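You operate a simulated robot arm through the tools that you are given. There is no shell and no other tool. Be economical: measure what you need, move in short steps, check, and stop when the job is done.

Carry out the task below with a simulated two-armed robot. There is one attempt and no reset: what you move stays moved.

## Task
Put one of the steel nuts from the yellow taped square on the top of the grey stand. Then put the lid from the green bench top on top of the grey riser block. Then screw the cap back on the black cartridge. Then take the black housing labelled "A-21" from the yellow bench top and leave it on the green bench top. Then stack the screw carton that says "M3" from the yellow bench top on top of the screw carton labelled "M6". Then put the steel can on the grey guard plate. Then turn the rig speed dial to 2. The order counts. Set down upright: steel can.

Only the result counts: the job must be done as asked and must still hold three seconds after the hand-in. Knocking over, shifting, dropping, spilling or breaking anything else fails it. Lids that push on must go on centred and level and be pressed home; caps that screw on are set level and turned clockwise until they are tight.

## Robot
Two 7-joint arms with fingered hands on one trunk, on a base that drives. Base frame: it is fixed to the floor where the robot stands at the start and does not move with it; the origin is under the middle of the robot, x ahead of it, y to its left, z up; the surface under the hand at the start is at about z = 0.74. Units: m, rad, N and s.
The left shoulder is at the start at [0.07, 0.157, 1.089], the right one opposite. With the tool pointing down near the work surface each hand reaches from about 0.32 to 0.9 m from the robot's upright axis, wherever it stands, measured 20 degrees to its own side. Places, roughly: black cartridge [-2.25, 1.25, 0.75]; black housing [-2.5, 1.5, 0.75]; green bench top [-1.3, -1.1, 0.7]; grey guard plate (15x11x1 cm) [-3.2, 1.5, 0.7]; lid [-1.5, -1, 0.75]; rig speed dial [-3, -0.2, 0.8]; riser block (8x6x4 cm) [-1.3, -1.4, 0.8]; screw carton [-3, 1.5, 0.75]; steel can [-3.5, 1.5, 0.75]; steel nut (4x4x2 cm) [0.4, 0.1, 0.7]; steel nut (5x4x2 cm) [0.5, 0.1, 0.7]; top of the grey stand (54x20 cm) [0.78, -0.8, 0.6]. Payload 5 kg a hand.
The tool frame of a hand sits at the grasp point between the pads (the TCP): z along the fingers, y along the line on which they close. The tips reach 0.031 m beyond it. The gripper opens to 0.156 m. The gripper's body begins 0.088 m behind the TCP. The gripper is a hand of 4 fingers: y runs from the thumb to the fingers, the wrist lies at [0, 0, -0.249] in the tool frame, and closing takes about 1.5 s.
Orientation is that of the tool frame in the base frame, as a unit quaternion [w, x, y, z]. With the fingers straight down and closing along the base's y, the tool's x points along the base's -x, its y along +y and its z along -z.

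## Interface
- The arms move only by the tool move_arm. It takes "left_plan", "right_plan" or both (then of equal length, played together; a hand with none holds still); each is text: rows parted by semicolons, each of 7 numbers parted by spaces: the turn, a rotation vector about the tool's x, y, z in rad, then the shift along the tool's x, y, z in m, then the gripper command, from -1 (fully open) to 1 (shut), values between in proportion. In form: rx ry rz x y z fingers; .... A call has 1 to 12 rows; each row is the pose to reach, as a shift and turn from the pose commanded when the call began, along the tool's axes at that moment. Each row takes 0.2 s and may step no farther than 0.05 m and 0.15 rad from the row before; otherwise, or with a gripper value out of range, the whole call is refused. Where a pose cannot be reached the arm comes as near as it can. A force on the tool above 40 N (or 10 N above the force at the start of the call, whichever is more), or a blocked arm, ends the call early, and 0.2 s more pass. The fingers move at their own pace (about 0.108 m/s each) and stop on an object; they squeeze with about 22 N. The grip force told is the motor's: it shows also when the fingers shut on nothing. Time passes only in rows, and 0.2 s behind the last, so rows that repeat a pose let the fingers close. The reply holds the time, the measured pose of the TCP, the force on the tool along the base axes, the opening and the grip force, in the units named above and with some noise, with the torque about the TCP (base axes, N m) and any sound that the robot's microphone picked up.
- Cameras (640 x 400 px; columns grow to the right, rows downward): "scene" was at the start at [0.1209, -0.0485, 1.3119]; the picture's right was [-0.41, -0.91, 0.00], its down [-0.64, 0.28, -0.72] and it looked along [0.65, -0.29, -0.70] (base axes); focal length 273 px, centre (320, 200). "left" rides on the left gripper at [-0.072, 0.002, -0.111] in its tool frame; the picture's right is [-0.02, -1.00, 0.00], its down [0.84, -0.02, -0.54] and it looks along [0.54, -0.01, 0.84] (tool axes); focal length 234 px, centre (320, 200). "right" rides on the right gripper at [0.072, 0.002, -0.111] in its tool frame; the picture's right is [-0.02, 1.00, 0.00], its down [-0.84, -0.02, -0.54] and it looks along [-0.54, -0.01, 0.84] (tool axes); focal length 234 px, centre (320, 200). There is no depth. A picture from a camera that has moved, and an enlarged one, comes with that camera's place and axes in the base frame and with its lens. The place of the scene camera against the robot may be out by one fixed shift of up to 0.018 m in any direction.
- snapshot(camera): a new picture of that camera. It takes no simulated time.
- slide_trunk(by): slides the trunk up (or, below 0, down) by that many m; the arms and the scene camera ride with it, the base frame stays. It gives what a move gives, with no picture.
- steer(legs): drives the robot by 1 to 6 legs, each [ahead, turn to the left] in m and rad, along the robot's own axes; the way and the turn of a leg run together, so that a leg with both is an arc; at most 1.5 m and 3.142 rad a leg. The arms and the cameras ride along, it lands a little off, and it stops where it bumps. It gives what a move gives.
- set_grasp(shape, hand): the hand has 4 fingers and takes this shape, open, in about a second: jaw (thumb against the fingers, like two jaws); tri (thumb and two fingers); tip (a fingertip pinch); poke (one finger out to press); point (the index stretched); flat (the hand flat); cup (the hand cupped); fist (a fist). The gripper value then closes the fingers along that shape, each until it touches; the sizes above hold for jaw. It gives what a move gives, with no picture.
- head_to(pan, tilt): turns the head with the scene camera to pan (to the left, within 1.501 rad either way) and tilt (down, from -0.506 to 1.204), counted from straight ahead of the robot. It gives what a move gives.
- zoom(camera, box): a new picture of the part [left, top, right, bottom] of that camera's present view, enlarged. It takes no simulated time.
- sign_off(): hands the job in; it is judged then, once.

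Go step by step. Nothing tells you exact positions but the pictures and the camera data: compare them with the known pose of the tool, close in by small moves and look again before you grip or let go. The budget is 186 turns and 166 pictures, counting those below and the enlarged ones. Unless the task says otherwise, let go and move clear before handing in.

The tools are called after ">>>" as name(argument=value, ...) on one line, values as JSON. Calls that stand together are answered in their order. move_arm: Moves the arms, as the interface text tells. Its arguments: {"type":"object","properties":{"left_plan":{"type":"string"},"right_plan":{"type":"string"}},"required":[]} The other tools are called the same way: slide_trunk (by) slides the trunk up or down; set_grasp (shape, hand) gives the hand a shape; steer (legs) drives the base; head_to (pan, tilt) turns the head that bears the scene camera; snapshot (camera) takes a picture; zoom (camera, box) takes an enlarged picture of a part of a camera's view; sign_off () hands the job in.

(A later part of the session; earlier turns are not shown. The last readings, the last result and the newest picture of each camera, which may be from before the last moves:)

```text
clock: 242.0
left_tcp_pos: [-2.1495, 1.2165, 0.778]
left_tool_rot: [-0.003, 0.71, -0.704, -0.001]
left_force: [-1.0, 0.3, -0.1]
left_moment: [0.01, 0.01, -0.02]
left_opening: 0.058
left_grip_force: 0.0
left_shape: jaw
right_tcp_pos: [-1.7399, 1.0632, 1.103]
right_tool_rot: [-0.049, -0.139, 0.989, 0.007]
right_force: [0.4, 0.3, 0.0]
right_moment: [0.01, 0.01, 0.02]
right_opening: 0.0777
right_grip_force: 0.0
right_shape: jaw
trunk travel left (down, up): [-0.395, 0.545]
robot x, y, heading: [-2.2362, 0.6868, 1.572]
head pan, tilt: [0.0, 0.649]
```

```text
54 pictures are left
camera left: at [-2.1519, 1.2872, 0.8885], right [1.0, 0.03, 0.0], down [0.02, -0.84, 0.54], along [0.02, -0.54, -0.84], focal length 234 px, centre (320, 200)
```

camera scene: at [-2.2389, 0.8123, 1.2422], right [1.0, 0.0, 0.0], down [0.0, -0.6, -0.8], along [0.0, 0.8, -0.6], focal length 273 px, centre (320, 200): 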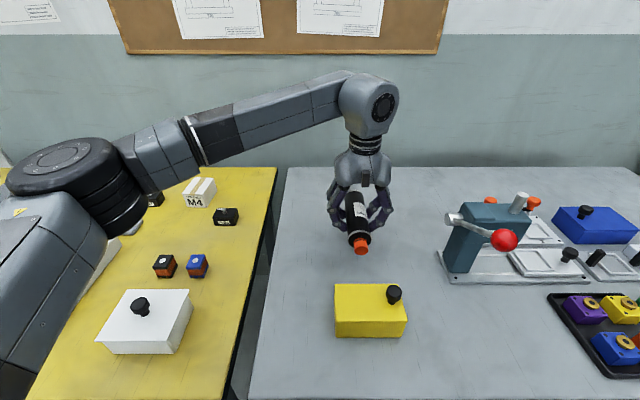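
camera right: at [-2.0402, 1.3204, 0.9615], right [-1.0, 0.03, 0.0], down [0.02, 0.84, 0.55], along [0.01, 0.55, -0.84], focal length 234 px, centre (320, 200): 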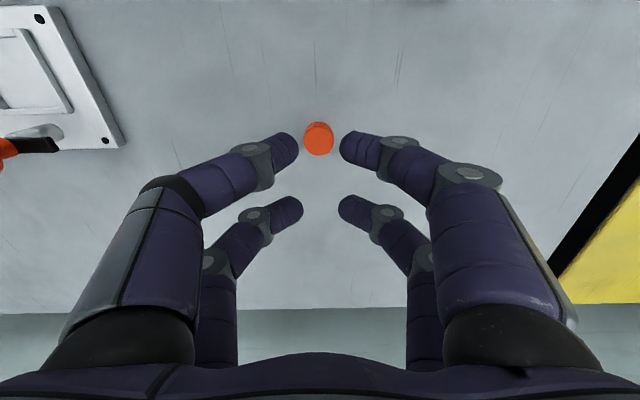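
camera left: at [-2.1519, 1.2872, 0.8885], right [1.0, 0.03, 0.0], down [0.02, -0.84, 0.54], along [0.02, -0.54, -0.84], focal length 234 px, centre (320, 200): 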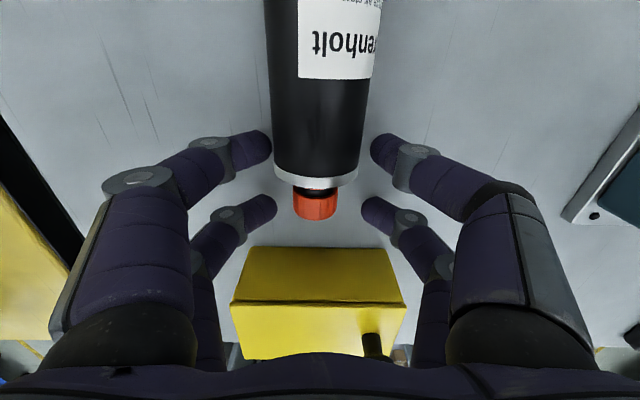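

The near pair would land on the cap, so I'll close only to ~34 mm: the far pair clamps the body while the near pair stays clear of the cap. Then raise along an arc so the cartridge pivots up on its base edge.

>>> move_arm(left_plan="0 0 0 0.003 0 0 0.4;0 0 0 0.003 0 0 0.5;0 0 0 0.003 0 0 0.56;0 0 0 0.003 0 0 0.56;0 0 0 0.003 0 0 0.56;0 0 0 0 0 -0.015 0.56;0 0 0 -0.007 0 -0.032 0.56;0 0 0 -0.02 0 -0.051 0.56;0 0 0 -0.033 0 -0.068 0.56")

>>> snapshot(camera="left")

>>> zoom(camera="scene", box=[300, 140, 440, 280])

```text
clock: 244.0
left_tcp_pos: [-2.1517, 1.2474, 0.8454]
left_tool_rot: [-0.003, 0.709, -0.706, -0.001]
left_force: [0.3, 0.0, -3.0]
left_moment: [-0.2, 0.01, 0.0]
left_opening: 0.0209
left_grip_force: 22.1
left_shape: jaw
right_tcp_pos: [-1.7389, 1.0642, 1.1023]
right_tool_rot: [-0.048, -0.14, 0.989, 0.007]
right_force: [0.1, -0.2, 0.7]
right_moment: [-0.02, 0.01, 0.02]
right_opening: 0.0777
right_grip_force: 0.0
right_shape: jaw
trunk travel left (down, up): [-0.395, 0.545]
robot x, y, heading: [-2.2352, 0.6893, 1.57]
head pan, tilt: [0.0, 0.649]
```

```text
53 pictures are left
camera left: at [-2.1553, 1.3194, 0.9564], right [1.0, 0.03, 0.0], down [0.02, -0.84, 0.54], along [0.02, -0.54, -0.84], focal length 234 px, centre (320, 200)
```

left: 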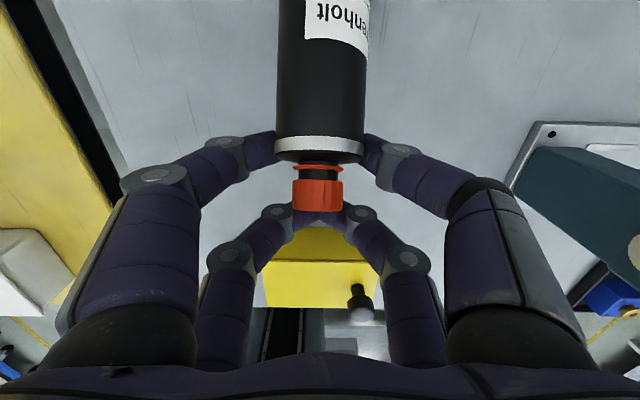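

```text
2.86 times, centred on (370, 210) of scene
camera zoom: at [-2.2388, 0.8122, 1.2422], right [1.0, 0.0, 0.0], down [0.0, -0.6, -0.8], along [0.0, 0.8, -0.6], focal length 781 px, centre (177, 171)
```

zoom: 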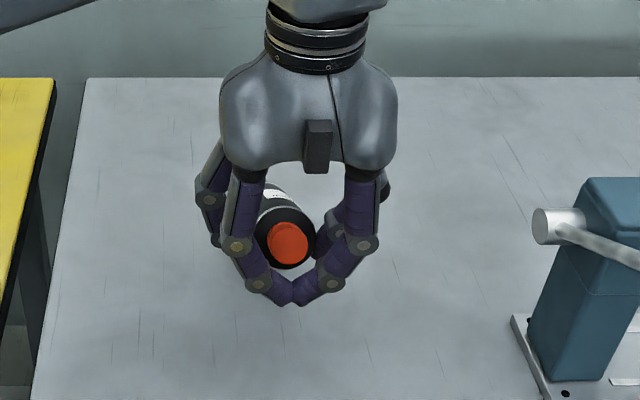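

It pivots partly (about 35°). Keep following the arc, slightly low so the base edge stays on the bench.

>>> move_arm(left_plan="0 0 0 -0.004 0 0.004 0.56;0 0 0 -0.013 0 -0.004 0.56;0 0 0 -0.0265 0 -0.014 0.56;0 0 0 -0.042 0 -0.022 0.56;0 0 0 -0.0575 0 -0.027 0.56;0 0 0 -0.074 0 -0.03 0.56;0 0 0 -0.0906 0 -0.032 0.56")

>>> snapshot(camera="left")

>>> zoom(camera="scene", box=[300, 140, 440, 280])

```text
clock: 245.6
left_tcp_pos: [-2.1511, 1.3366, 0.8787]
left_tool_rot: [-0.004, 0.709, -0.705, -0.001]
left_force: [0.3, 0.2, -2.9]
left_moment: [-0.22, 0.03, 0.01]
left_opening: 0.0209
left_grip_force: 21.8
left_shape: jaw
right_tcp_pos: [-1.7383, 1.0638, 1.1029]
right_tool_rot: [-0.048, -0.141, 0.989, 0.007]
right_force: [0.1, -0.1, 0.1]
right_moment: [-0.02, -0.02, 0.01]
right_opening: 0.0777
right_grip_force: 0.0
right_shape: jaw
trunk travel left (down, up): [-0.395, 0.545]
robot x, y, heading: [-2.2359, 0.6888, 1.574]
head pan, tilt: [0.0, 0.649]
```

```text
51 pictures are left
camera left: at [-2.1542, 1.4082, 0.9879], right [1.0, 0.03, 0.0], down [0.02, -0.84, 0.54], along [0.02, -0.54, -0.84], focal length 234 px, centre (320, 200)
```

left: 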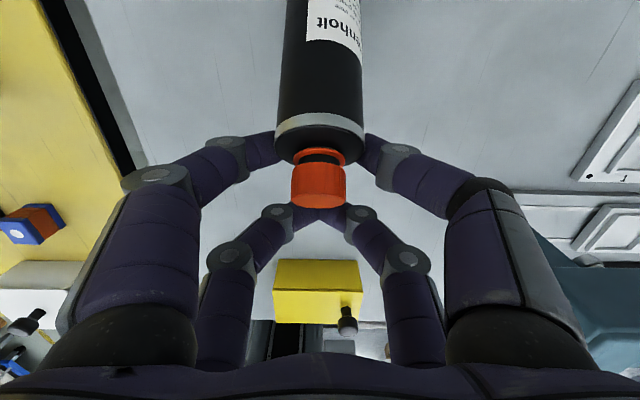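

```text
2.86 times, centred on (370, 210) of scene
camera zoom: at [-2.2388, 0.8125, 1.2421], right [1.0, 0.0, 0.0], down [0.0, -0.61, -0.8], along [0.0, 0.8, -0.61], focal length 781 px, centre (177, 171)
```

zoom: 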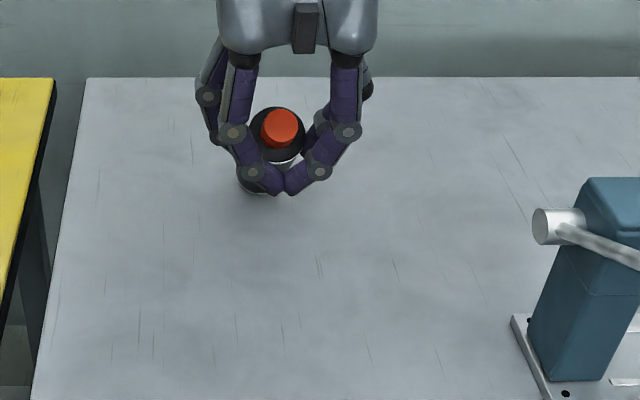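

It has pivoted to roughly 55–60°. I'll lift it, bring it back nearer, and tip the hand about 25° to bring the cartridge upright.

>>> move_arm(left_plan="0 0 0 0.03 0 -0.03 0.56;0 0 0 0.065 0 -0.05 0.56;0 0.1 0 0.09 0 -0.05 0.56;0 0.2 0 0.1 0 -0.05 0.56;0 0.3 0 0.1 0 -0.05 0.56;0 0.4 0 0.1 0 -0.05 0.56;0 0.45 0 0.1 0 -0.05 0.56;0 0.45 0 0.1 0 -0.05 0.56")

>>> zoom(camera="scene", box=[300, 100, 440, 270])

>>> snapshot(camera="left")

```text
clock: 247.4
left_tcp_pos: [-2.1484, 1.2375, 0.9267]
left_tool_rot: [0.154, 0.692, -0.688, 0.158]
left_force: [0.4, -0.1, -4.0]
left_moment: [-0.08, 0.01, 0.01]
left_opening: 0.0206
left_grip_force: 22.4
left_shape: jaw
right_tcp_pos: [-1.7385, 1.0625, 1.1028]
right_tool_rot: [-0.049, -0.14, 0.989, 0.007]
right_force: [-0.7, 0.4, -0.6]
right_moment: [0.02, -0.03, 0.01]
right_opening: 0.0778
right_grip_force: 0.1
right_shape: jaw
trunk travel left (down, up): [-0.395, 0.545]
robot x, y, heading: [-2.2346, 0.6841, 1.574]
head pan, tilt: [0.0, 0.649]
```

```text
2.35 times, centred on (370, 185) of scene
camera zoom: at [-2.2388, 0.8123, 1.2422], right [1.0, 0.0, 0.0], down [0.0, -0.6, -0.8], along [0.0, 0.8, -0.6], focal length 643 px, centre (202, 235)
```

zoom: 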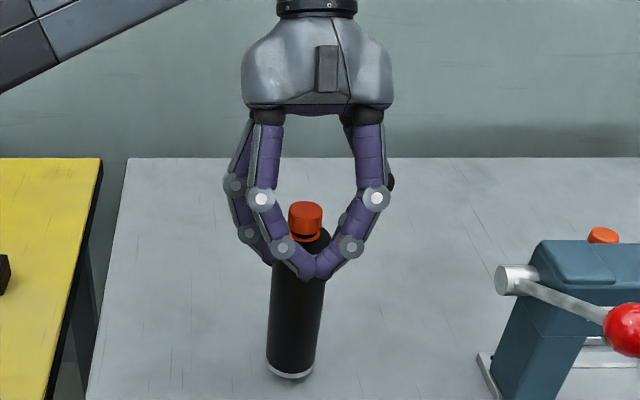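

```text
48 pictures are left
camera left: at [-2.152, 1.35, 0.9954], right [1.0, 0.03, -0.01], down [0.02, -0.52, 0.85], along [0.02, -0.85, -0.52], focal length 234 px, centre (320, 200)
```

left: 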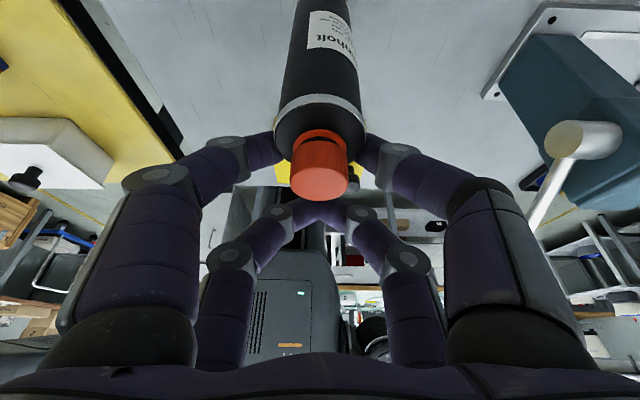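

The cartridge now hangs essentially vertical (its weight acts right under the pinch). I'll move it over its original spot and lower it.

>>> move_arm(left_plan="0 0 0 -0.007 -0.011 -0.001 0.56;0 0 0 -0.007 -0.022 -0.0035 0.56;0 0 0 -0.0138 -0.022 0.01 0.56;0 0 0 -0.0181 -0.022 0.019 0.56;0 0 0 -0.0202 -0.022 0.0235 0.56")

>>> zoom(camera="scene", box=[300, 130, 440, 280])

```text
clock: 248.6
left_tcp_pos: [-2.1279, 1.2469, 0.8917]
left_tool_rot: [0.155, 0.693, -0.687, 0.158]
left_force: [0.6, 0.1, -0.9]
left_moment: [-0.06, 0.02, -0.02]
left_opening: 0.0117
left_grip_force: 21.7
left_shape: jaw
right_tcp_pos: [-1.7379, 1.066, 1.1014]
right_tool_rot: [-0.05, -0.14, 0.989, 0.007]
right_force: [0.7, 0.5, -0.1]
right_moment: [-0.07, 0.0, -0.01]
right_opening: 0.0777
right_grip_force: 0.1
right_shape: jaw
trunk travel left (down, up): [-0.395, 0.545]
robot x, y, heading: [-2.2332, 0.6903, 1.567]
head pan, tilt: [0.0, 0.649]
```

```text
2.67 times, centred on (370, 205) of scene
camera zoom: at [-2.2385, 0.8148, 1.2414], right [1.0, 0.0, 0.0], down [0.0, -0.61, -0.8], along [0.0, 0.8, -0.61], focal length 729 px, centre (187, 187)
```

zoom: 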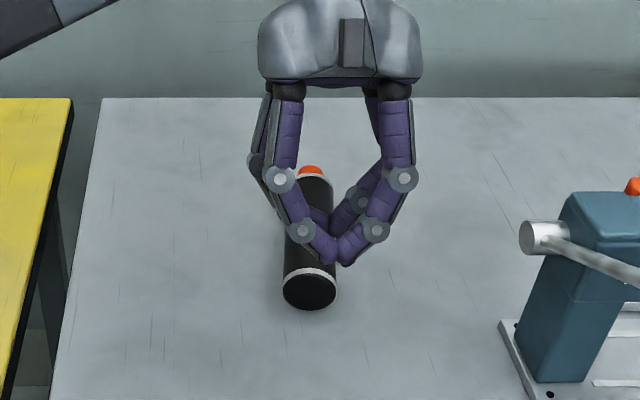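

The cartridge swung the other way on touching down: base toward me, cap leaning away. Let me look with the hand camera before doing anything else.

>>> snapshot(camera="left")

```text
46 pictures are left
camera left: at [-2.1312, 1.3601, 0.9601], right [1.0, 0.03, -0.01], down [0.02, -0.52, 0.85], along [0.02, -0.85, -0.52], focal length 234 px, centre (320, 200)
```

left: 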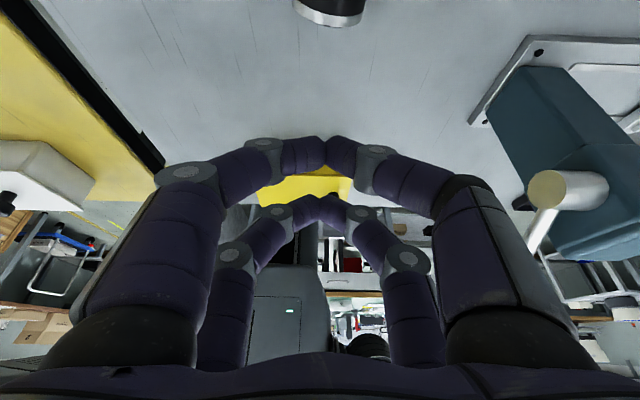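

The cartridge slipped and now lies with its cap pointing away from me, the cap still on. That orientation is convenient: grip it from above, lift, and pitch the hand forward to stand it up. First straighten the left hand above it.

>>> move_arm(left_plan="0 -0.1 0 -0.01 0 -0.03 0.3;0 -0.2 0 -0.03 -0.005 -0.05 0;0 -0.3 0 -0.06 -0.01 -0.065 0;0 -0.4 0 -0.085 -0.015 -0.075 0;0 -0.45 0 -0.0977 -0.015 -0.0805 0;0 -0.45 0 -0.0977 -0.015 -0.0805 0")

>>> snapshot(camera="left")

```text
clock: 250.0
left_tcp_pos: [-2.1123, 1.3659, 0.9282]
left_tool_rot: [-0.003, 0.709, -0.705, -0.001]
left_force: [0.2, -1.0, 0.6]
left_moment: [-0.03, 0.02, -0.03]
left_opening: 0.0776
left_grip_force: 0.1
left_shape: jaw
right_tcp_pos: [-1.7399, 1.0629, 1.1034]
right_tool_rot: [-0.049, -0.14, 0.989, 0.007]
right_force: [0.0, 0.0, 0.4]
right_moment: [0.01, -0.02, 0.01]
right_opening: 0.0776
right_grip_force: 0.0
right_shape: jaw
trunk travel left (down, up): [-0.395, 0.545]
robot x, y, heading: [-2.2386, 0.6872, 1.569]
head pan, tilt: [0.0, 0.649]
```

```text
45 pictures are left
camera left: at [-2.1153, 1.4381, 1.0388], right [1.0, 0.03, 0.0], down [0.02, -0.84, 0.54], along [0.02, -0.54, -0.84], focal length 234 px, centre (320, 200)
```

left: 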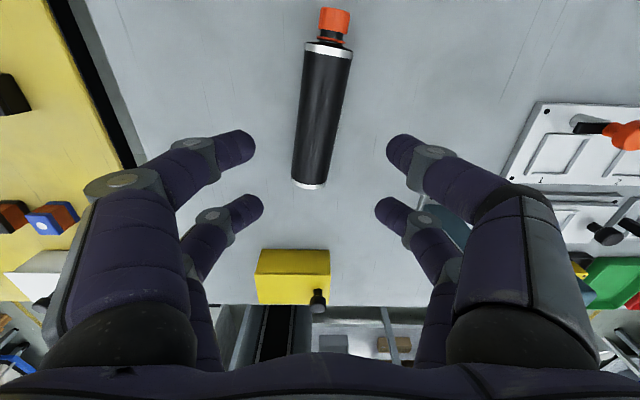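

Positioned well; its axis is turned 8° clockwise. Rotate to match, descend, grip and lift.

>>> move_arm(left_plan="0 0 0.14 -0.003 0 0.04 0;0 0 0.14 -0.003 0.001 0.085 0;0 0 0.14 -0.003 0.001 0.13 0;0 0 0.14 -0.003 0.001 0.15 0;0 0 0.14 -0.003 0.001 0.15 0.3;0 0 0.14 -0.003 0.001 0.15 0.5;0 0 0.14 -0.003 0.001 0.15 0.8;0 0 0.14 -0.003 0.001 0.15 1;0 0 0.14 -0.003 0.001 0.15 1;0 0 0.14 -0.003 0.001 0.12 1;0 0 0.14 0.01 0.001 0.08 1;0 0 0.14 0.03 0.001 0.04 1")

>>> snapshot(camera="left")

```text
clock: 252.6
left_tcp_pos: [-2.116, 1.338, 0.891]
left_tool_rot: [0.004, -0.659, 0.752, 0.002]
left_force: [-1.2, -0.1, -3.4]
left_moment: [0.03, -0.02, -0.04]
left_opening: 0.0392
left_grip_force: 22.3
left_shape: jaw
right_tcp_pos: [-1.7389, 1.061, 1.1036]
right_tool_rot: [-0.049, -0.141, 0.989, 0.008]
right_force: [0.3, 0.1, 0.2]
right_moment: [0.02, 0.0, -0.01]
right_opening: 0.0776
right_grip_force: 0.1
right_shape: jaw
trunk travel left (down, up): [-0.395, 0.545]
robot x, y, heading: [-2.2322, 0.6899, 1.571]
head pan, tilt: [0.0, 0.649]
```

```text
44 pictures are left
camera left: at [-2.1093, 1.4093, 1.0008], right [0.99, -0.11, 0.0], down [-0.09, -0.84, 0.54], along [-0.06, -0.54, -0.84], focal length 234 px, centre (320, 200)
```

left: 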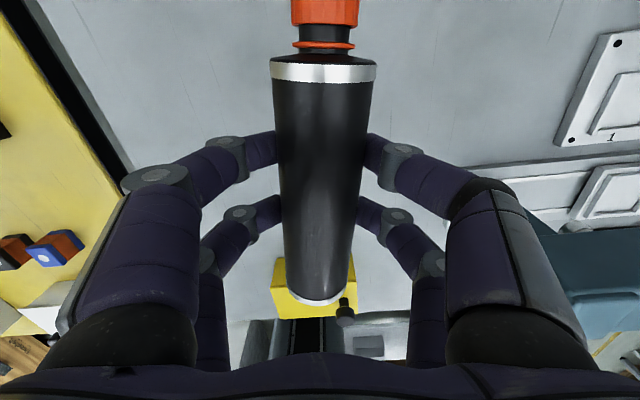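

Firm grip with both pairs. Pitch the hand forward in stages to bring the cap end up.

>>> move_arm(left_plan="0 -0.14 0 0 0 0 1;0 -0.28 0 0 0 0 1;0 -0.42 0 0 0 0 1;0 -0.56 0 0 0 0 1;0 -0.7 0 0 0 0 1;0 -0.8 0 0 0 0 1")

```text
clock: 254.0
left_tcp_pos: [-2.1153, 1.3387, 0.8897]
left_tool_rot: [0.297, -0.606, 0.692, 0.258]
left_force: [-0.1, -0.9, -3.8]
left_moment: [-0.03, -0.02, 0.0]
left_opening: 0.0392
left_grip_force: 22.3
left_shape: jaw
right_tcp_pos: [-1.7398, 1.0621, 1.1039]
right_tool_rot: [-0.048, -0.139, 0.989, 0.008]
right_force: [-0.7, -0.3, 0.4]
right_moment: [0.01, 0.0, -0.02]
right_opening: 0.0778
right_grip_force: 0.0
right_shape: jaw
trunk travel left (down, up): [-0.395, 0.545]
robot x, y, heading: [-2.2324, 0.6886, 1.575]
head pan, tilt: [0.0, 0.649]
```

>>> move_arm(left_plan="0 -0.13 0 0 0 0 1;0 -0.26 0 0 0 0 1;0 -0.39 0 0 0 0 1;0 -0.52 0 0 0 0 1;0 -0.65 0 0 0 0 1;0 -0.74 0 0 0 0 1")

>>> snapshot(camera="scene")

```text
clock: 255.4
left_tcp_pos: [-2.113, 1.3375, 0.8878]
left_tool_rot: [0.526, -0.472, 0.537, 0.46]
left_force: [0.4, 0.1, -4.9]
left_moment: [-0.02, 0.0, 0.03]
left_opening: 0.039
left_grip_force: 22.1
left_shape: jaw
right_tcp_pos: [-1.739, 1.0618, 1.1023]
right_tool_rot: [-0.049, -0.14, 0.989, 0.007]
right_force: [-0.1, 0.0, 0.3]
right_moment: [0.04, 0.03, -0.04]
right_opening: 0.0776
right_grip_force: 0.1
right_shape: jaw
trunk travel left (down, up): [-0.395, 0.545]
robot x, y, heading: [-2.234, 0.6884, 1.565]
head pan, tilt: [0.0, 0.649]
```

```text
43 pictures are left
camera scene: at [-2.2378, 0.812, 1.2422], right [1.0, 0.0, 0.0], down [0.0, -0.6, -0.8], along [0.0, 0.8, -0.6], focal length 273 px, centre (320, 200)
```

scene: 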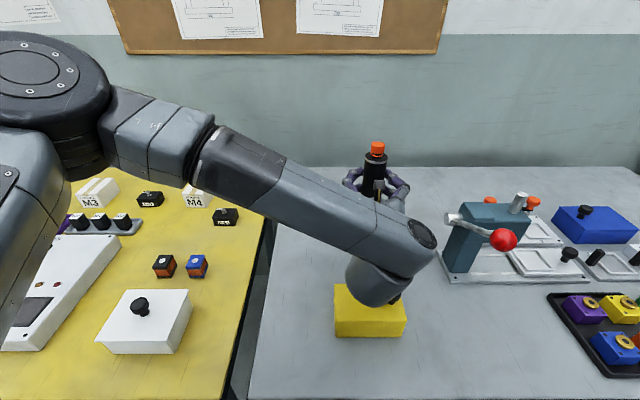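

The cartridge is upright in the left hand with the cap on top — a firm hold for tightening. Now bring the right hand back to a straight orientation near it.

>>> move_arm(right_plan="0.0094 -0.0071 -0.143 0.021 0.031 -0.003 0;0.0189 -0.0142 -0.286 0.042 0.062 -0.007 0;0.0283 -0.0213 -0.43 0.0635 0.093 -0.01 0;0.0378 -0.0284 -0.573 0.085 0.124 -0.013 0;0.0472 -0.0356 -0.716 0.106 0.155 -0.017 0;0.0567 -0.0427 -0.859 0.127 0.187 -0.02 0;0.066 -0.05 -1.003 0.148 0.218 -0.023 0;0.0756 -0.057 -1.146 0.169 0.249 -0.027 0;0.085 -0.064 -1.289 0.1906 0.28 -0.03 0")

```text
clock: 257.4
left_tcp_pos: [-2.115, 1.3394, 0.8871]
left_tool_rot: [0.526, -0.473, 0.539, 0.458]
left_force: [-0.7, 0.8, -2.7]
left_moment: [-0.01, 0.02, -0.06]
left_opening: 0.039
left_grip_force: 21.9
left_shape: jaw
right_tcp_pos: [-1.9968, 1.2816, 1.1618]
right_tool_rot: [0.0, -0.707, 0.707, -0.001]
right_force: [-0.1, 0.2, 0.6]
right_moment: [-0.04, -0.03, 0.03]
right_opening: 0.0776
right_grip_force: 0.1
right_shape: jaw
trunk travel left (down, up): [-0.395, 0.545]
robot x, y, heading: [-2.233, 0.6897, 1.574]
head pan, tilt: [0.0, 0.649]
```

>>> move_arm(right_plan="0 0 -0.13 -0.008 0.014 0.01 0.1;0 0 -0.26 -0.016 0.028 0.02 0.1;0 0 -0.39 -0.024 0.042 0.03 0.1;0 0 -0.52 -0.032 0.056 0.04 0.1;0 0 -0.65 -0.04 0.07 0.05 0.1;0 0 -0.78 -0.048 0.084 0.07 0.1;0 0 -0.9 -0.056 0.097 0.092 0.1;0 0 -0.9 -0.056 0.097 0.092 0.1")

>>> snapshot(camera="right")

```text
clock: 259.2
left_tcp_pos: [-2.1137, 1.338, 0.8883]
left_tool_rot: [0.526, -0.472, 0.538, 0.459]
left_force: [-0.1, 0.7, -4.3]
left_moment: [-0.05, 0.02, 0.0]
left_opening: 0.039
left_grip_force: 22.0
left_shape: jaw
right_tcp_pos: [-2.0918, 1.3304, 1.0691]
right_tool_rot: [0.0, 0.945, -0.328, 0.0]
right_force: [-0.6, 0.2, 0.2]
right_moment: [0.02, -0.01, 0.0]
right_opening: 0.0706
right_grip_force: 0.1
right_shape: jaw
trunk travel left (down, up): [-0.395, 0.545]
robot x, y, heading: [-2.236, 0.6903, 1.571]
head pan, tilt: [0.0, 0.649]
```

```text
42 pictures are left
camera right: at [-2.0356, 1.2854, 1.1804], right [-0.64, -0.77, 0.0], down [-0.65, 0.53, 0.55], along [-0.42, 0.35, -0.84], focal length 234 px, centre (320, 200)
```

right: 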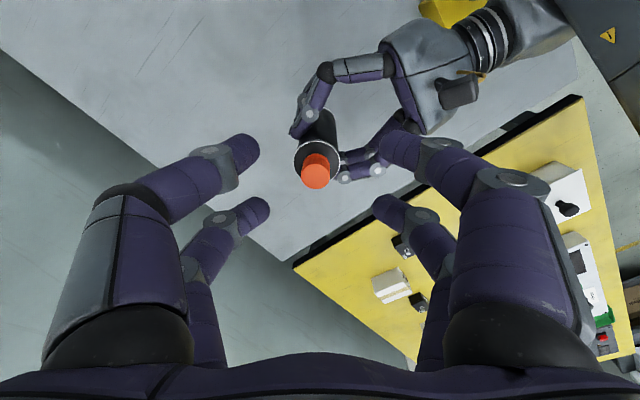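

Cap is in view under the far pair. Descend around it and pinch.

>>> move_arm(right_plan="0 0 0 0.001 -0.005 0.03 0.1;0 0 0 0.001 -0.005 0.05 0.1;0 0 0 0.001 -0.005 0.06 0.1;0 0 0 0.001 -0.005 0.06 0.1")

>>> snapshot(camera="right")

```text
clock: 260.2
left_tcp_pos: [-2.1147, 1.3389, 0.8872]
left_tool_rot: [0.526, -0.472, 0.538, 0.459]
left_force: [-0.4, -0.6, -3.6]
left_moment: [-0.01, 0.01, 0.0]
left_opening: 0.0388
left_grip_force: 22.2
left_shape: jaw
right_tcp_pos: [-2.0904, 1.3366, 1.0096]
right_tool_rot: [-0.001, 0.945, -0.328, 0.0]
right_force: [0.4, -0.4, -0.3]
right_moment: [0.0, -0.02, -0.03]
right_opening: 0.0707
right_grip_force: 0.0
right_shape: jaw
trunk travel left (down, up): [-0.395, 0.545]
robot x, y, heading: [-2.2329, 0.6891, 1.571]
head pan, tilt: [0.0, 0.649]
```

```text
41 pictures are left
camera right: at [-2.0336, 1.2911, 1.1213], right [-0.64, -0.77, 0.0], down [-0.65, 0.54, 0.54], along [-0.42, 0.35, -0.84], focal length 234 px, centre (320, 200)
```

right: 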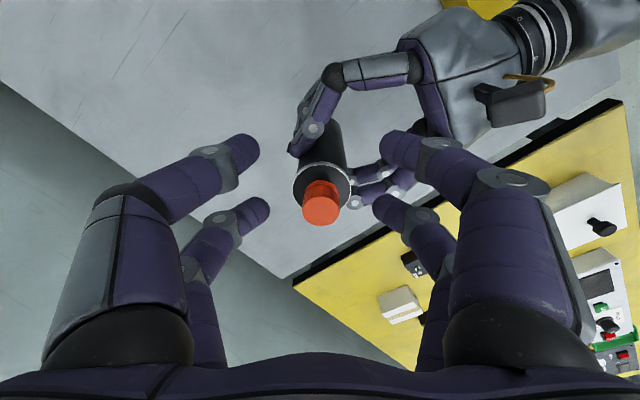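

Aligned. Close on the cap, then turn clockwise about its axis.

>>> move_arm(right_plan="0 0 0 0 0 0 0.3;0 0 0 0 0 0 0.5;0 0 0 0 0 0 0.7;0 0 0 0 0 0 0.9;0 0 0 0 0 0 1;0 0 0 0 0 0 1;0 0 0 0 0 0.002 1;0 0 0 0 0 0.003 1")

>>> move_arm(right_plan="0 0 0.14 -0.0002 0.0034 0.0003 1;0 0 0.28 -0.001 0.0068 0.0005 1;0 0 0.42 -0.0021 0.01 0.0008 1;0 0 0.56 -0.0037 0.013 0.001 1;0 0 0.70 -0.0058 0.0158 0.001 1;0 0 0.84 -0.0082 0.0182 0.001 1;0 0 0.98 -0.0109 0.0204 0.001 1;0 0 1.12 -0.0138 0.0221 0.001 1;0 0 1.26 -0.017 0.0233 0.001 1")

>>> snapshot(camera="right")

```text
clock: 262.0
left_tcp_pos: [-2.1146, 1.338, 0.8862]
left_tool_rot: [0.524, -0.473, 0.539, 0.459]
left_force: [-0.8, 2.3, -16.0]
left_moment: [-0.35, -0.01, 0.0]
left_opening: 0.0391
left_grip_force: 22.0
left_shape: jaw
right_tcp_pos: [-2.0904, 1.3354, 1.0084]
right_tool_rot: [-0.002, 0.944, -0.329, -0.001]
right_force: [0.5, -2.3, 12.8]
right_moment: [0.16, 0.22, -0.01]
right_opening: 0.0002
right_grip_force: 22.2
right_shape: jaw
trunk travel left (down, up): [-0.395, 0.545]
robot x, y, heading: [-2.2344, 0.6916, 1.572]
head pan, tilt: [0.0, 0.649]
```

```text
clock: 264.0
left_tcp_pos: [-2.1134, 1.3374, 0.8857]
left_tool_rot: [0.526, -0.472, 0.539, 0.458]
left_force: [5.9, 3.7, -28.6]
left_moment: [-0.77, 0.62, -0.1]
left_opening: 0.0389
left_grip_force: 22.0
left_shape: jaw
right_tcp_pos: [-2.1174, 1.3285, 1.0059]
right_tool_rot: [0.001, -0.568, 0.823, 0.001]
right_force: [-6.2, -3.4, 24.8]
right_moment: [0.42, 0.06, 0.14]
right_opening: 0.0
right_grip_force: 21.9
right_shape: jaw
trunk travel left (down, up): [-0.395, 0.545]
robot x, y, heading: [-2.2364, 0.6886, 1.57]
head pan, tilt: [0.0, 0.649]
```

```text
40 pictures are left
camera right: at [-2.1432, 1.2633, 1.1169], right [-0.93, 0.38, 0.0], down [0.31, 0.78, 0.55], along [0.2, 0.51, -0.84], focal length 234 px, centre (320, 200)
```

right: 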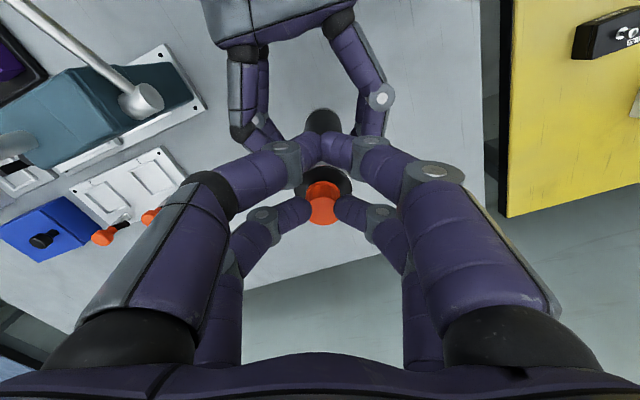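

The cap turned 1.26 rad with the cartridge held firmly. Now open, swing back and take further clockwise strokes.

>>> move_arm(right_plan="0 0 0 0 0 -0.002 0.7;0 0 0 0 0 -0.002 0.4;0 0 0 0 0 -0.002 0.3;0 0 -0.14 -0.0002 -0.0034 -0.002 0.3;0 0 -0.28 -0.001 -0.0068 -0.002 0.3;0 0 -0.42 -0.0021 -0.01 -0.002 0.3;0 0 -0.56 -0.0037 -0.013 -0.002 0.3;0 0 -0.70 -0.0058 -0.0158 -0.002 0.3;0 0 -0.84 -0.0082 -0.0182 -0.002 0.3;0 0 -0.98 -0.0109 -0.0204 -0.002 0.3;0 0 -1.12 -0.0138 -0.0221 -0.002 0.3;0 0 -1.26 -0.017 -0.0233 -0.002 0.3")

>>> move_arm(right_plan="0 0 0 0 0 0 0.6;0 0 0 0 0 0.001 0.9;0 0 0 0 0 0.002 1;0 0 0 0 0 0.002 1;0 0 0.15 -0.0003 0.0037 0.002 1;0 0 0.3 -0.0011 0.0072 0.002 1;0 0 0.45 -0.0024 0.0107 0.0025 1;0 0 0.6 -0.0043 0.0138 0.0025 1;0 0 0.75 -0.0066 0.0167 0.003 1;0 0 0.9 -0.0093 0.0192 0.003 1;0 0 1.05 -0.0123 0.0213 0.0035 1;0 0 1.2 -0.0156 0.0228 0.0035 1")

>>> zoom(camera="right", box=[240, 100, 400, 250])

```text
clock: 266.6
left_tcp_pos: [-2.1139, 1.3392, 0.8878]
left_tool_rot: [0.526, -0.472, 0.538, 0.459]
left_force: [-0.2, 0.0, -4.4]
left_moment: [-0.02, 0.06, 0.0]
left_opening: 0.039
left_grip_force: 22.0
left_shape: jaw
right_tcp_pos: [-2.09, 1.3372, 1.0062]
right_tool_rot: [0.0, 0.945, -0.327, 0.0]
right_force: [-0.4, -0.1, 0.5]
right_moment: [0.02, 0.01, -0.01]
right_opening: 0.0542
right_grip_force: 0.1
right_shape: jaw
trunk travel left (down, up): [-0.395, 0.545]
robot x, y, heading: [-2.2343, 0.6861, 1.565]
head pan, tilt: [0.0, 0.649]
```

```text
clock: 269.2
left_tcp_pos: [-2.1144, 1.3386, 0.8853]
left_tool_rot: [0.526, -0.472, 0.539, 0.459]
left_force: [8.3, 3.1, -19.6]
left_moment: [-0.56, 0.53, -0.08]
left_opening: 0.0388
left_grip_force: 22.1
left_shape: jaw
right_tcp_pos: [-2.1163, 1.3282, 1.0036]
right_tool_rot: [0.0, -0.593, 0.805, 0.0]
right_force: [-7.2, -3.5, 17.0]
right_moment: [0.26, 0.31, 0.18]
right_opening: 0.0
right_grip_force: 22.0
right_shape: jaw
trunk travel left (down, up): [-0.395, 0.545]
robot x, y, heading: [-2.2383, 0.6854, 1.572]
head pan, tilt: [0.0, 0.649]
```

```text
2.67 times, centred on (320, 175) of right
camera zoom: at [-2.1379, 1.261, 1.1151], right [-0.95, 0.32, 0.0], down [0.27, 0.79, 0.55], along [0.17, 0.52, -0.84], focal length 624 px, centre (320, 267)
```

zoom: 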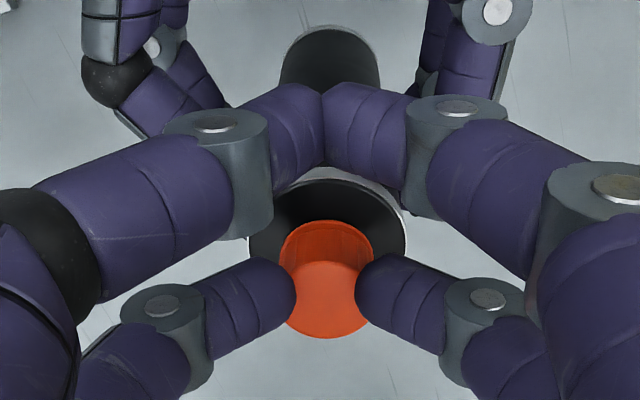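

Progressing (2 mm lower). Two more strokes.

>>> move_arm(right_plan="0 0 0 0 0 -0.001 0.7;0 0 0 0 0 -0.001 0.4;0 0 0 0 0 -0.001 0.3;0 0 -0.15 -0.0003 -0.0037 -0.001 0.3;0 0 -0.3 -0.0011 -0.0072 -0.001 0.3;0 0 -0.45 -0.0024 -0.0107 -0.001 0.3;0 0 -0.6 -0.0043 -0.0138 -0.001 0.3;0 0 -0.75 -0.0066 -0.0167 -0.001 0.3;0 0 -0.9 -0.0093 -0.0192 -0.001 0.3;0 0 -1.05 -0.0123 -0.0213 -0.001 0.3;0 0 -1.2 -0.0156 -0.0228 -0.001 0.3")

>>> move_arm(right_plan="0 0 0 0 0 0 0.6;0 0 0 0 0 0.001 0.9;0 0 0 0 0 0.0015 1;0 0 0 0 0 0.0015 1;0 0 0.15 -0.0003 0.0037 0.0015 1;0 0 0.3 -0.0011 0.0072 0.002 1;0 0 0.45 -0.0024 0.0107 0.002 1;0 0 0.6 -0.0043 0.0138 0.0025 1;0 0 0.75 -0.0066 0.0167 0.0025 1;0 0 0.9 -0.0093 0.0192 0.003 1;0 0 1.05 -0.0123 0.0213 0.003 1;0 0 1.2 -0.0156 0.0228 0.003 1")

>>> move_arm(right_plan="0 0 0 0 0 -0.001 0.7;0 0 0 0 0 -0.001 0.4;0 0 0 0 0 -0.001 0.3;0 0 -0.15 -0.0003 -0.0037 -0.001 0.3;0 0 -0.3 -0.0011 -0.0072 -0.001 0.3;0 0 -0.45 -0.0024 -0.0107 -0.001 0.3;0 0 -0.6 -0.0043 -0.0138 -0.001 0.3;0 0 -0.75 -0.0066 -0.0167 -0.001 0.3;0 0 -0.9 -0.0093 -0.0192 -0.001 0.3;0 0 -1.05 -0.0123 -0.0213 -0.001 0.3;0 0 -1.2 -0.0156 -0.0228 -0.001 0.3")

>>> move_arm(right_plan="0 0 0 0 0 0 0.6;0 0 0 0 0 0.001 0.9;0 0 0 0 0 0.0015 1;0 0 0 0 0 0.0015 1;0 0 0.15 -0.0003 0.0037 0.0015 1;0 0 0.3 -0.0011 0.0072 0.002 1;0 0 0.45 -0.0024 0.0107 0.002 1;0 0 0.6 -0.0043 0.0138 0.0025 1;0 0 0.75 -0.0066 0.0167 0.0025 1;0 0 0.9 -0.0093 0.0192 0.003 1;0 0 1.05 -0.0123 0.0213 0.003 1;0 0 1.2 -0.0156 0.0228 0.003 1")

>>> zoom(camera="right", box=[240, 100, 400, 250])

```text
clock: 271.6
left_tcp_pos: [-2.113, 1.3392, 0.8879]
left_tool_rot: [0.527, -0.472, 0.538, 0.459]
left_force: [-0.9, 0.1, -4.0]
left_moment: [-0.05, 0.01, 0.01]
left_opening: 0.0385
left_grip_force: 22.0
left_shape: jaw
right_tcp_pos: [-2.0889, 1.3358, 1.0051]
right_tool_rot: [-0.001, 0.945, -0.328, 0.001]
right_force: [-0.3, 0.3, 0.0]
right_moment: [0.0, -0.02, 0.0]
right_opening: 0.0543
right_grip_force: 0.2
right_shape: jaw
trunk travel left (down, up): [-0.395, 0.545]
robot x, y, heading: [-2.2335, 0.6916, 1.57]
head pan, tilt: [0.0, 0.649]
```

```text
clock: 274.2
left_tcp_pos: [-2.1146, 1.3379, 0.8868]
left_tool_rot: [0.526, -0.471, 0.539, 0.459]
left_force: [7.2, 5.1, -22.4]
left_moment: [-0.79, 0.55, -0.21]
left_opening: 0.0388
left_grip_force: 22.1
left_shape: jaw
right_tcp_pos: [-2.1164, 1.3271, 1.0023]
right_tool_rot: [0.001, -0.594, 0.805, 0.0]
right_force: [-7.4, -5.1, 18.6]
right_moment: [0.3, 0.25, 0.34]
right_opening: 0.0
right_grip_force: 22.4
right_shape: jaw
trunk travel left (down, up): [-0.395, 0.545]
robot x, y, heading: [-2.2365, 0.6861, 1.569]
head pan, tilt: [0.0, 0.649]
```

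```text
clock: 276.6
left_tcp_pos: [-2.1133, 1.3379, 0.8879]
left_tool_rot: [0.526, -0.472, 0.538, 0.459]
left_force: [-0.1, -0.2, -3.4]
left_moment: [-0.03, 0.02, 0.0]
left_opening: 0.039
left_grip_force: 22.5
left_shape: jaw
right_tcp_pos: [-2.0888, 1.3363, 1.0043]
right_tool_rot: [-0.001, 0.945, -0.327, 0.0]
right_force: [0.4, 0.3, 0.5]
right_moment: [0.02, -0.03, 0.0]
right_opening: 0.0538
right_grip_force: 0.1
right_shape: jaw
trunk travel left (down, up): [-0.395, 0.545]
robot x, y, heading: [-2.2358, 0.6881, 1.57]
head pan, tilt: [0.0, 0.649]
```

```text
clock: 279.2
left_tcp_pos: [-2.114, 1.3381, 0.8893]
left_tool_rot: [0.527, -0.472, 0.537, 0.46]
left_force: [-0.3, -0.6, -3.6]
left_moment: [0.01, -0.04, 0.01]
left_opening: 0.032
left_grip_force: 21.8
left_shape: jaw
right_tcp_pos: [-2.1154, 1.3285, 1.0004]
right_tool_rot: [0.0, -0.593, 0.805, 0.0]
right_force: [0.0, -0.7, -0.8]
right_moment: [0.0, 0.0, 0.02]
right_opening: 0.0002
right_grip_force: 21.7
right_shape: jaw
trunk travel left (down, up): [-0.395, 0.545]
robot x, y, heading: [-2.2331, 0.6885, 1.572]
head pan, tilt: [0.0, 0.649]
```

```text
2.67 times, centred on (320, 175) of right
camera zoom: at [-2.1372, 1.26, 1.1109], right [-0.95, 0.32, 0.0], down [0.27, 0.79, 0.55], along [0.18, 0.52, -0.84], focal length 624 px, centre (320, 267)
```

zoom: 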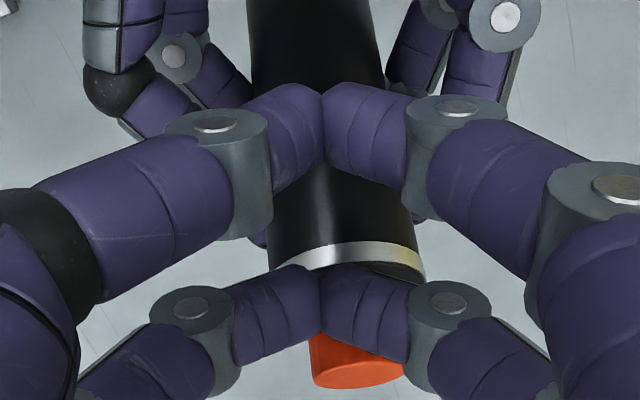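

Torque peaked at 0.34 Nm, so the cap appears tight; the last stroke slipped and tilted the cartridge in the left hand. Raise the right hand away and look.

>>> move_arm(right_plan="0 0 0 0 0 -0.005 0.5;0 0 0 0 0 -0.01 0.2;0 0 0 0.01 0 -0.05 0.1;0 0 0 0.02 0 -0.09 0.1;0 0 0 0.05 -0.02 -0.1 0.1;0 0 0 0.08 -0.05 -0.1 0.1;0 0 0 0.1 -0.09 -0.1 0.1;0 0 0 0.12 -0.13 -0.1 0.1;0 0 0 0.13 -0.17 -0.1 0.1;0 0 0 0.13 -0.21 -0.1 0.1")

>>> zoom(camera="scene", box=[300, 110, 450, 230])

>>> snapshot(camera="left")

```text
clock: 281.4
left_tcp_pos: [-2.1146, 1.3386, 0.8899]
left_tool_rot: [0.525, -0.472, 0.539, 0.459]
left_force: [-0.1, 0.2, -3.9]
left_moment: [0.02, 0.04, 0.06]
left_opening: 0.032
left_grip_force: 22.4
left_shape: jaw
right_tcp_pos: [-1.9492, 1.1418, 1.1003]
right_tool_rot: [0.0, -0.594, 0.805, -0.001]
right_force: [-0.1, 0.0, -0.3]
right_moment: [-0.01, 0.05, -0.03]
right_opening: 0.0699
right_grip_force: 0.0
right_shape: jaw
right hand out of reach, approached as far as the arm can: row 4
trunk travel left (down, up): [-0.395, 0.545]
robot x, y, heading: [-2.2376, 0.6917, 1.568]
head pan, tilt: [0.0, 0.649]
```

```text
3.33 times, centred on (375, 170) of scene
camera zoom: at [-2.2376, 0.8116, 1.2423], right [1.0, 0.0, 0.0], down [0.0, -0.6, -0.8], along [0.0, 0.8, -0.6], focal length 911 px, centre (137, 300)
```

zoom: 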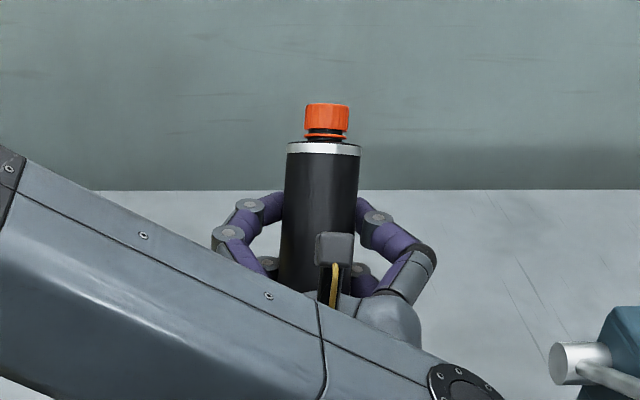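

```text
36 pictures are left
camera left: at [-2.1304, 1.2299, 0.9618], right [0.99, -0.13, 0.03], down [-0.05, -0.56, -0.83], along [0.12, 0.82, -0.56], focal length 234 px, centre (320, 200)
```

left: 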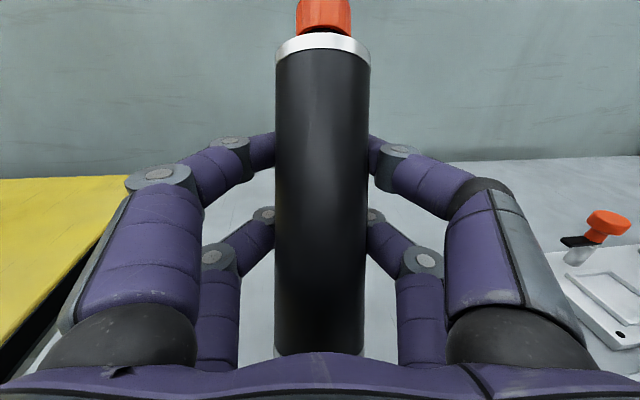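

The cap sits on firmly; the cartridge leans about 20° away in the grip. I'll pitch the hand further to make it vertical, move back from the yellow block, and check.

>>> move_arm(left_plan="0 -0.1 0 0 0.01 0.015 1;0 -0.2 0 0 0.02 0.035 1;0 -0.3 0 0 0.03 0.06 1;0 -0.35 0 0 0.035 0.085 1;0 -0.35 0 0 0.035 0.085 1")

>>> zoom(camera="scene", box=[280, 90, 430, 230])

```text
clock: 282.8
left_tcp_pos: [-2.1331, 1.4168, 0.8891]
left_tool_rot: [0.614, -0.379, 0.437, 0.537]
left_force: [1.1, -5.6, -5.8]
left_moment: [0.02, -0.05, 0.17]
left_opening: 0.0317
left_grip_force: 22.0
left_shape: jaw
right_tcp_pos: [-1.9513, 1.1307, 1.1017]
right_tool_rot: [0.006, -0.594, 0.804, 0.007]
right_force: [1.2, -1.6, 1.2]
right_moment: [0.19, 0.03, 0.01]
right_opening: 0.07
right_grip_force: 0.1
right_shape: jaw
trunk travel left (down, up): [-0.395, 0.545]
robot x, y, heading: [-2.2363, 0.694, 1.57]
head pan, tilt: [0.0, 0.649]
stopped in row 5 (left hand): the arm was blocked; the commanded pose is now the measured one
```

```text
2.86 times, centred on (355, 160) of scene
camera zoom: at [-2.2368, 0.8072, 1.2415], right [1.0, 0.0, 0.0], down [0.0, -0.6, -0.8], along [0.0, 0.8, -0.6], focal length 781 px, centre (220, 314)
```

zoom: 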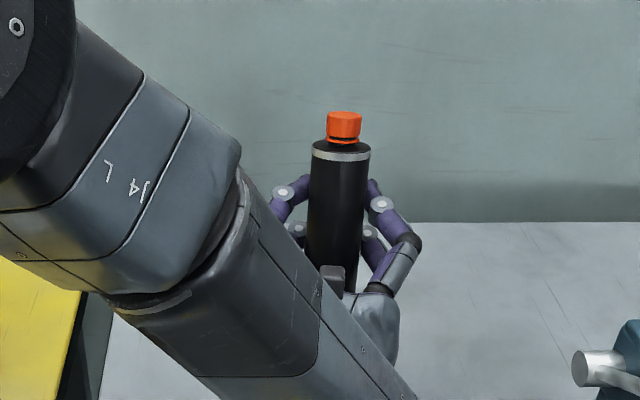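

Something blocked the left arm, probably the nearby right hand. Move the right hand away, then lower the cartridge toward the bench.

>>> move_arm(right_plan="0 0 0 -0.005 -0.02 -0.03 0.1;0 0 0 -0.015 -0.05 -0.06 0.1;0 0 0 -0.03 -0.09 -0.08 0.1;0 0 0 -0.044 -0.13 -0.09 0.1;0 0 0 -0.044 -0.17 -0.09 0.1;0 0 0 -0.044 -0.21 -0.09 0.1")

>>> move_arm(left_plan="0 -0.04 0 0.01 0 -0.0035 1;0 -0.08 0 0.02 0 -0.007 1;0 -0.08 0 0.03 0 -0.0105 1;0 -0.08 0 0.04 0 -0.014 1;0 -0.08 0 0.047 0 -0.0165 1")

>>> zoom(camera="scene", box=[260, 90, 460, 290])

```text
clock: 284.2
left_tcp_pos: [-2.1358, 1.4281, 0.8832]
left_tool_rot: [0.612, -0.383, 0.438, 0.535]
left_force: [0.9, -0.8, -3.8]
left_moment: [0.06, 0.0, 0.02]
left_opening: 0.0316
left_grip_force: 22.3
left_shape: jaw
right_tcp_pos: [-1.7365, 1.1252, 1.1901]
right_tool_rot: [0.001, -0.594, 0.804, 0.001]
right_force: [0.6, -0.1, 1.0]
right_moment: [0.03, 0.04, -0.03]
right_opening: 0.0698
right_grip_force: 0.1
right_shape: jaw
trunk travel left (down, up): [-0.395, 0.545]
robot x, y, heading: [-2.2383, 0.6912, 1.577]
head pan, tilt: [0.0, 0.649]
```

```text
clock: 285.6
left_tcp_pos: [-2.1333, 1.4199, 0.9047]
left_tool_rot: [0.631, -0.35, 0.385, 0.575]
left_force: [1.0, -1.3, -3.7]
left_moment: [0.07, -0.14, 0.22]
left_opening: 0.0315
left_grip_force: 22.2
left_shape: jaw
left hand out of reach, approached as far as the arm can: row 2, 3, 4, 5
right_tcp_pos: [-1.7314, 1.1119, 1.1893]
right_tool_rot: [0.003, -0.594, 0.804, 0.009]
right_force: [1.5, -0.4, -0.5]
right_moment: [0.06, 0.14, -0.03]
right_opening: 0.0701
right_grip_force: 0.1
right_shape: jaw
trunk travel left (down, up): [-0.395, 0.545]
robot x, y, heading: [-2.233, 0.6919, 1.585]
head pan, tilt: [0.0, 0.649]
stopped in row 5 (left hand): the arm was blocked; the commanded pose is now the measured one
```

```text
2.00 times, centred on (360, 190) of scene
camera zoom: at [-2.2436, 0.8002, 1.2422], right [1.0, 0.01, 0.0], down [0.01, -0.59, -0.8], along [-0.01, 0.8, -0.59], focal length 547 px, centre (240, 220)
```

zoom: 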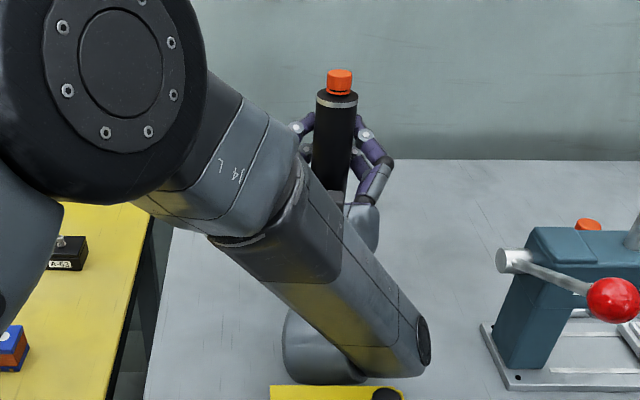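

The raised-finger pose is near the arm's limits. I'll return the hand to horizontal; the base will be levelled by pressing it on the bench instead.

>>> move_arm(left_plan="0 0.1 0 0 0 0 1;0 0.2 0 0 0 -0.005 1;0 0.3 0 0 0 -0.01 1;0 0.4 0 0 0 -0.015 1;0 0.48 0 0 0 -0.015 1;0 0.48 0 0 0 -0.015 1")

>>> snapshot(camera="scene")

```text
clock: 287.0
left_tcp_pos: [-2.1287, 1.4131, 0.8796]
left_tool_rot: [0.518, -0.481, 0.533, 0.464]
left_force: [0.1, 0.2, -4.1]
left_moment: [0.02, -0.01, -0.02]
left_opening: 0.0313
left_grip_force: 22.4
left_shape: jaw
right_tcp_pos: [-1.7325, 1.1241, 1.1885]
right_tool_rot: [0.0, -0.594, 0.804, 0.002]
right_force: [-0.1, 0.2, 0.3]
right_moment: [-0.01, 0.03, -0.01]
right_opening: 0.07
right_grip_force: 0.1
right_shape: jaw
trunk travel left (down, up): [-0.395, 0.545]
robot x, y, heading: [-2.2387, 0.6965, 1.577]
head pan, tilt: [0.0, 0.649]
```

```text
33 pictures are left
camera scene: at [-2.2397, 0.8153, 1.2422], right [1.0, 0.01, 0.0], down [0.0, -0.6, -0.8], along [-0.01, 0.8, -0.6], focal length 273 px, centre (320, 200)
```

scene: 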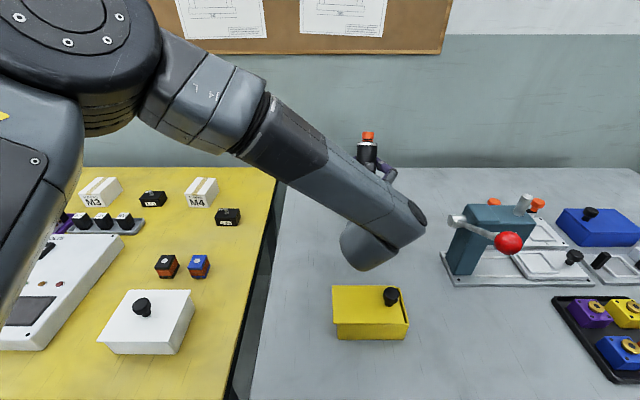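

Clear now. Lower onto the bench and press to level the base.

>>> move_arm(left_plan="0 0 0 0.025 0 0 1;0 0 0 0.042 0 0 1;0 0 0 0.048 0 0 1;0 0 0 0.052 0 0 1;0 0 0 0.055 0 0 1;0 0 0 0.058 0 0 1;0 0 0 0.061 0 0 1")

>>> snapshot(camera="left")

```text
clock: 288.6
left_tcp_pos: [-2.1339, 1.4259, 0.8284]
left_tool_rot: [0.522, -0.482, 0.523, 0.471]
left_force: [0.2, -0.7, -3.5]
left_moment: [0.05, 0.04, 0.01]
left_opening: 0.0315
left_grip_force: 21.9
left_shape: jaw
right_tcp_pos: [-1.7348, 1.1332, 1.1859]
right_tool_rot: [-0.001, -0.594, 0.804, 0.0]
right_force: [-0.6, -0.9, 0.4]
right_moment: [-0.05, 0.03, 0.04]
right_opening: 0.0699
right_grip_force: 0.1
right_shape: jaw
trunk travel left (down, up): [-0.395, 0.545]
robot x, y, heading: [-2.2388, 0.6953, 1.581]
head pan, tilt: [0.0, 0.649]
```

```text
32 pictures are left
camera left: at [-2.1481, 1.3167, 0.9005], right [1.0, -0.09, 0.04], down [-0.02, -0.56, -0.83], along [0.09, 0.83, -0.56], focal length 234 px, centre (320, 200)
```

left: 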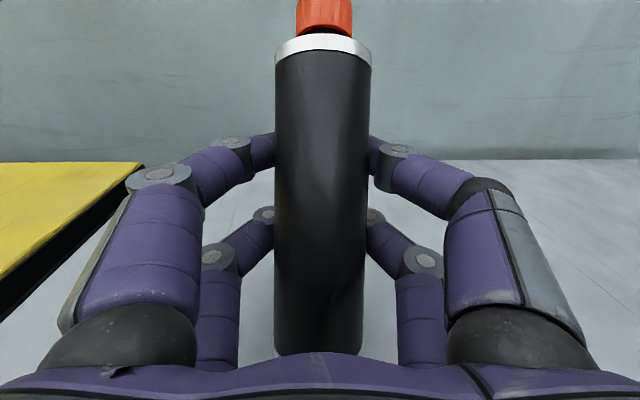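

The arm stalls about 1 cm short, likely the wrist near the yellow block. I'll raise, move further back from it, and lower again.

>>> move_arm(left_plan="0 0 0 -0.03 0 0 1;0 0 0 -0.03 0 0.035 1;0 0 0 -0.03 0.02 0.06 1;0 0 0 -0.005 0.02 0.06 1;0 0 0 0.01 0.02 0.06 1;0 0 0 0.015 0.02 0.06 1")

>>> zoom(camera="scene", box=[280, 110, 460, 350])

```text
clock: 290.0
left_tcp_pos: [-2.1423, 1.4722, 0.8032]
left_tool_rot: [0.519, -0.481, 0.532, 0.465]
left_force: [-0.4, 0.6, -0.4]
left_moment: [0.0, -0.02, -0.12]
left_opening: 0.0231
left_grip_force: 22.4
left_shape: jaw
right_tcp_pos: [-1.7344, 1.1254, 1.1884]
right_tool_rot: [0.001, -0.594, 0.805, 0.003]
right_force: [0.5, 0.8, 0.3]
right_moment: [0.02, 0.03, -0.04]
right_opening: 0.0701
right_grip_force: 0.0
right_shape: jaw
trunk travel left (down, up): [-0.395, 0.545]
robot x, y, heading: [-2.2379, 0.692, 1.579]
head pan, tilt: [0.0, 0.649]
```

```text
1.67 times, centred on (370, 230) of scene
camera zoom: at [-2.2403, 0.8147, 1.2423], right [1.0, 0.01, 0.0], down [0.0, -0.6, -0.8], along [-0.01, 0.8, -0.6], focal length 456 px, centre (237, 150)
```

zoom: 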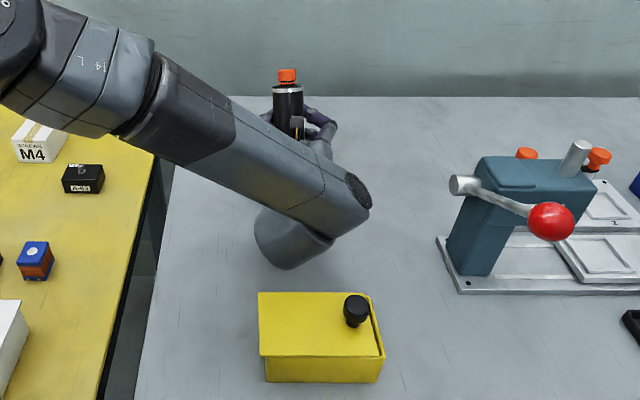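

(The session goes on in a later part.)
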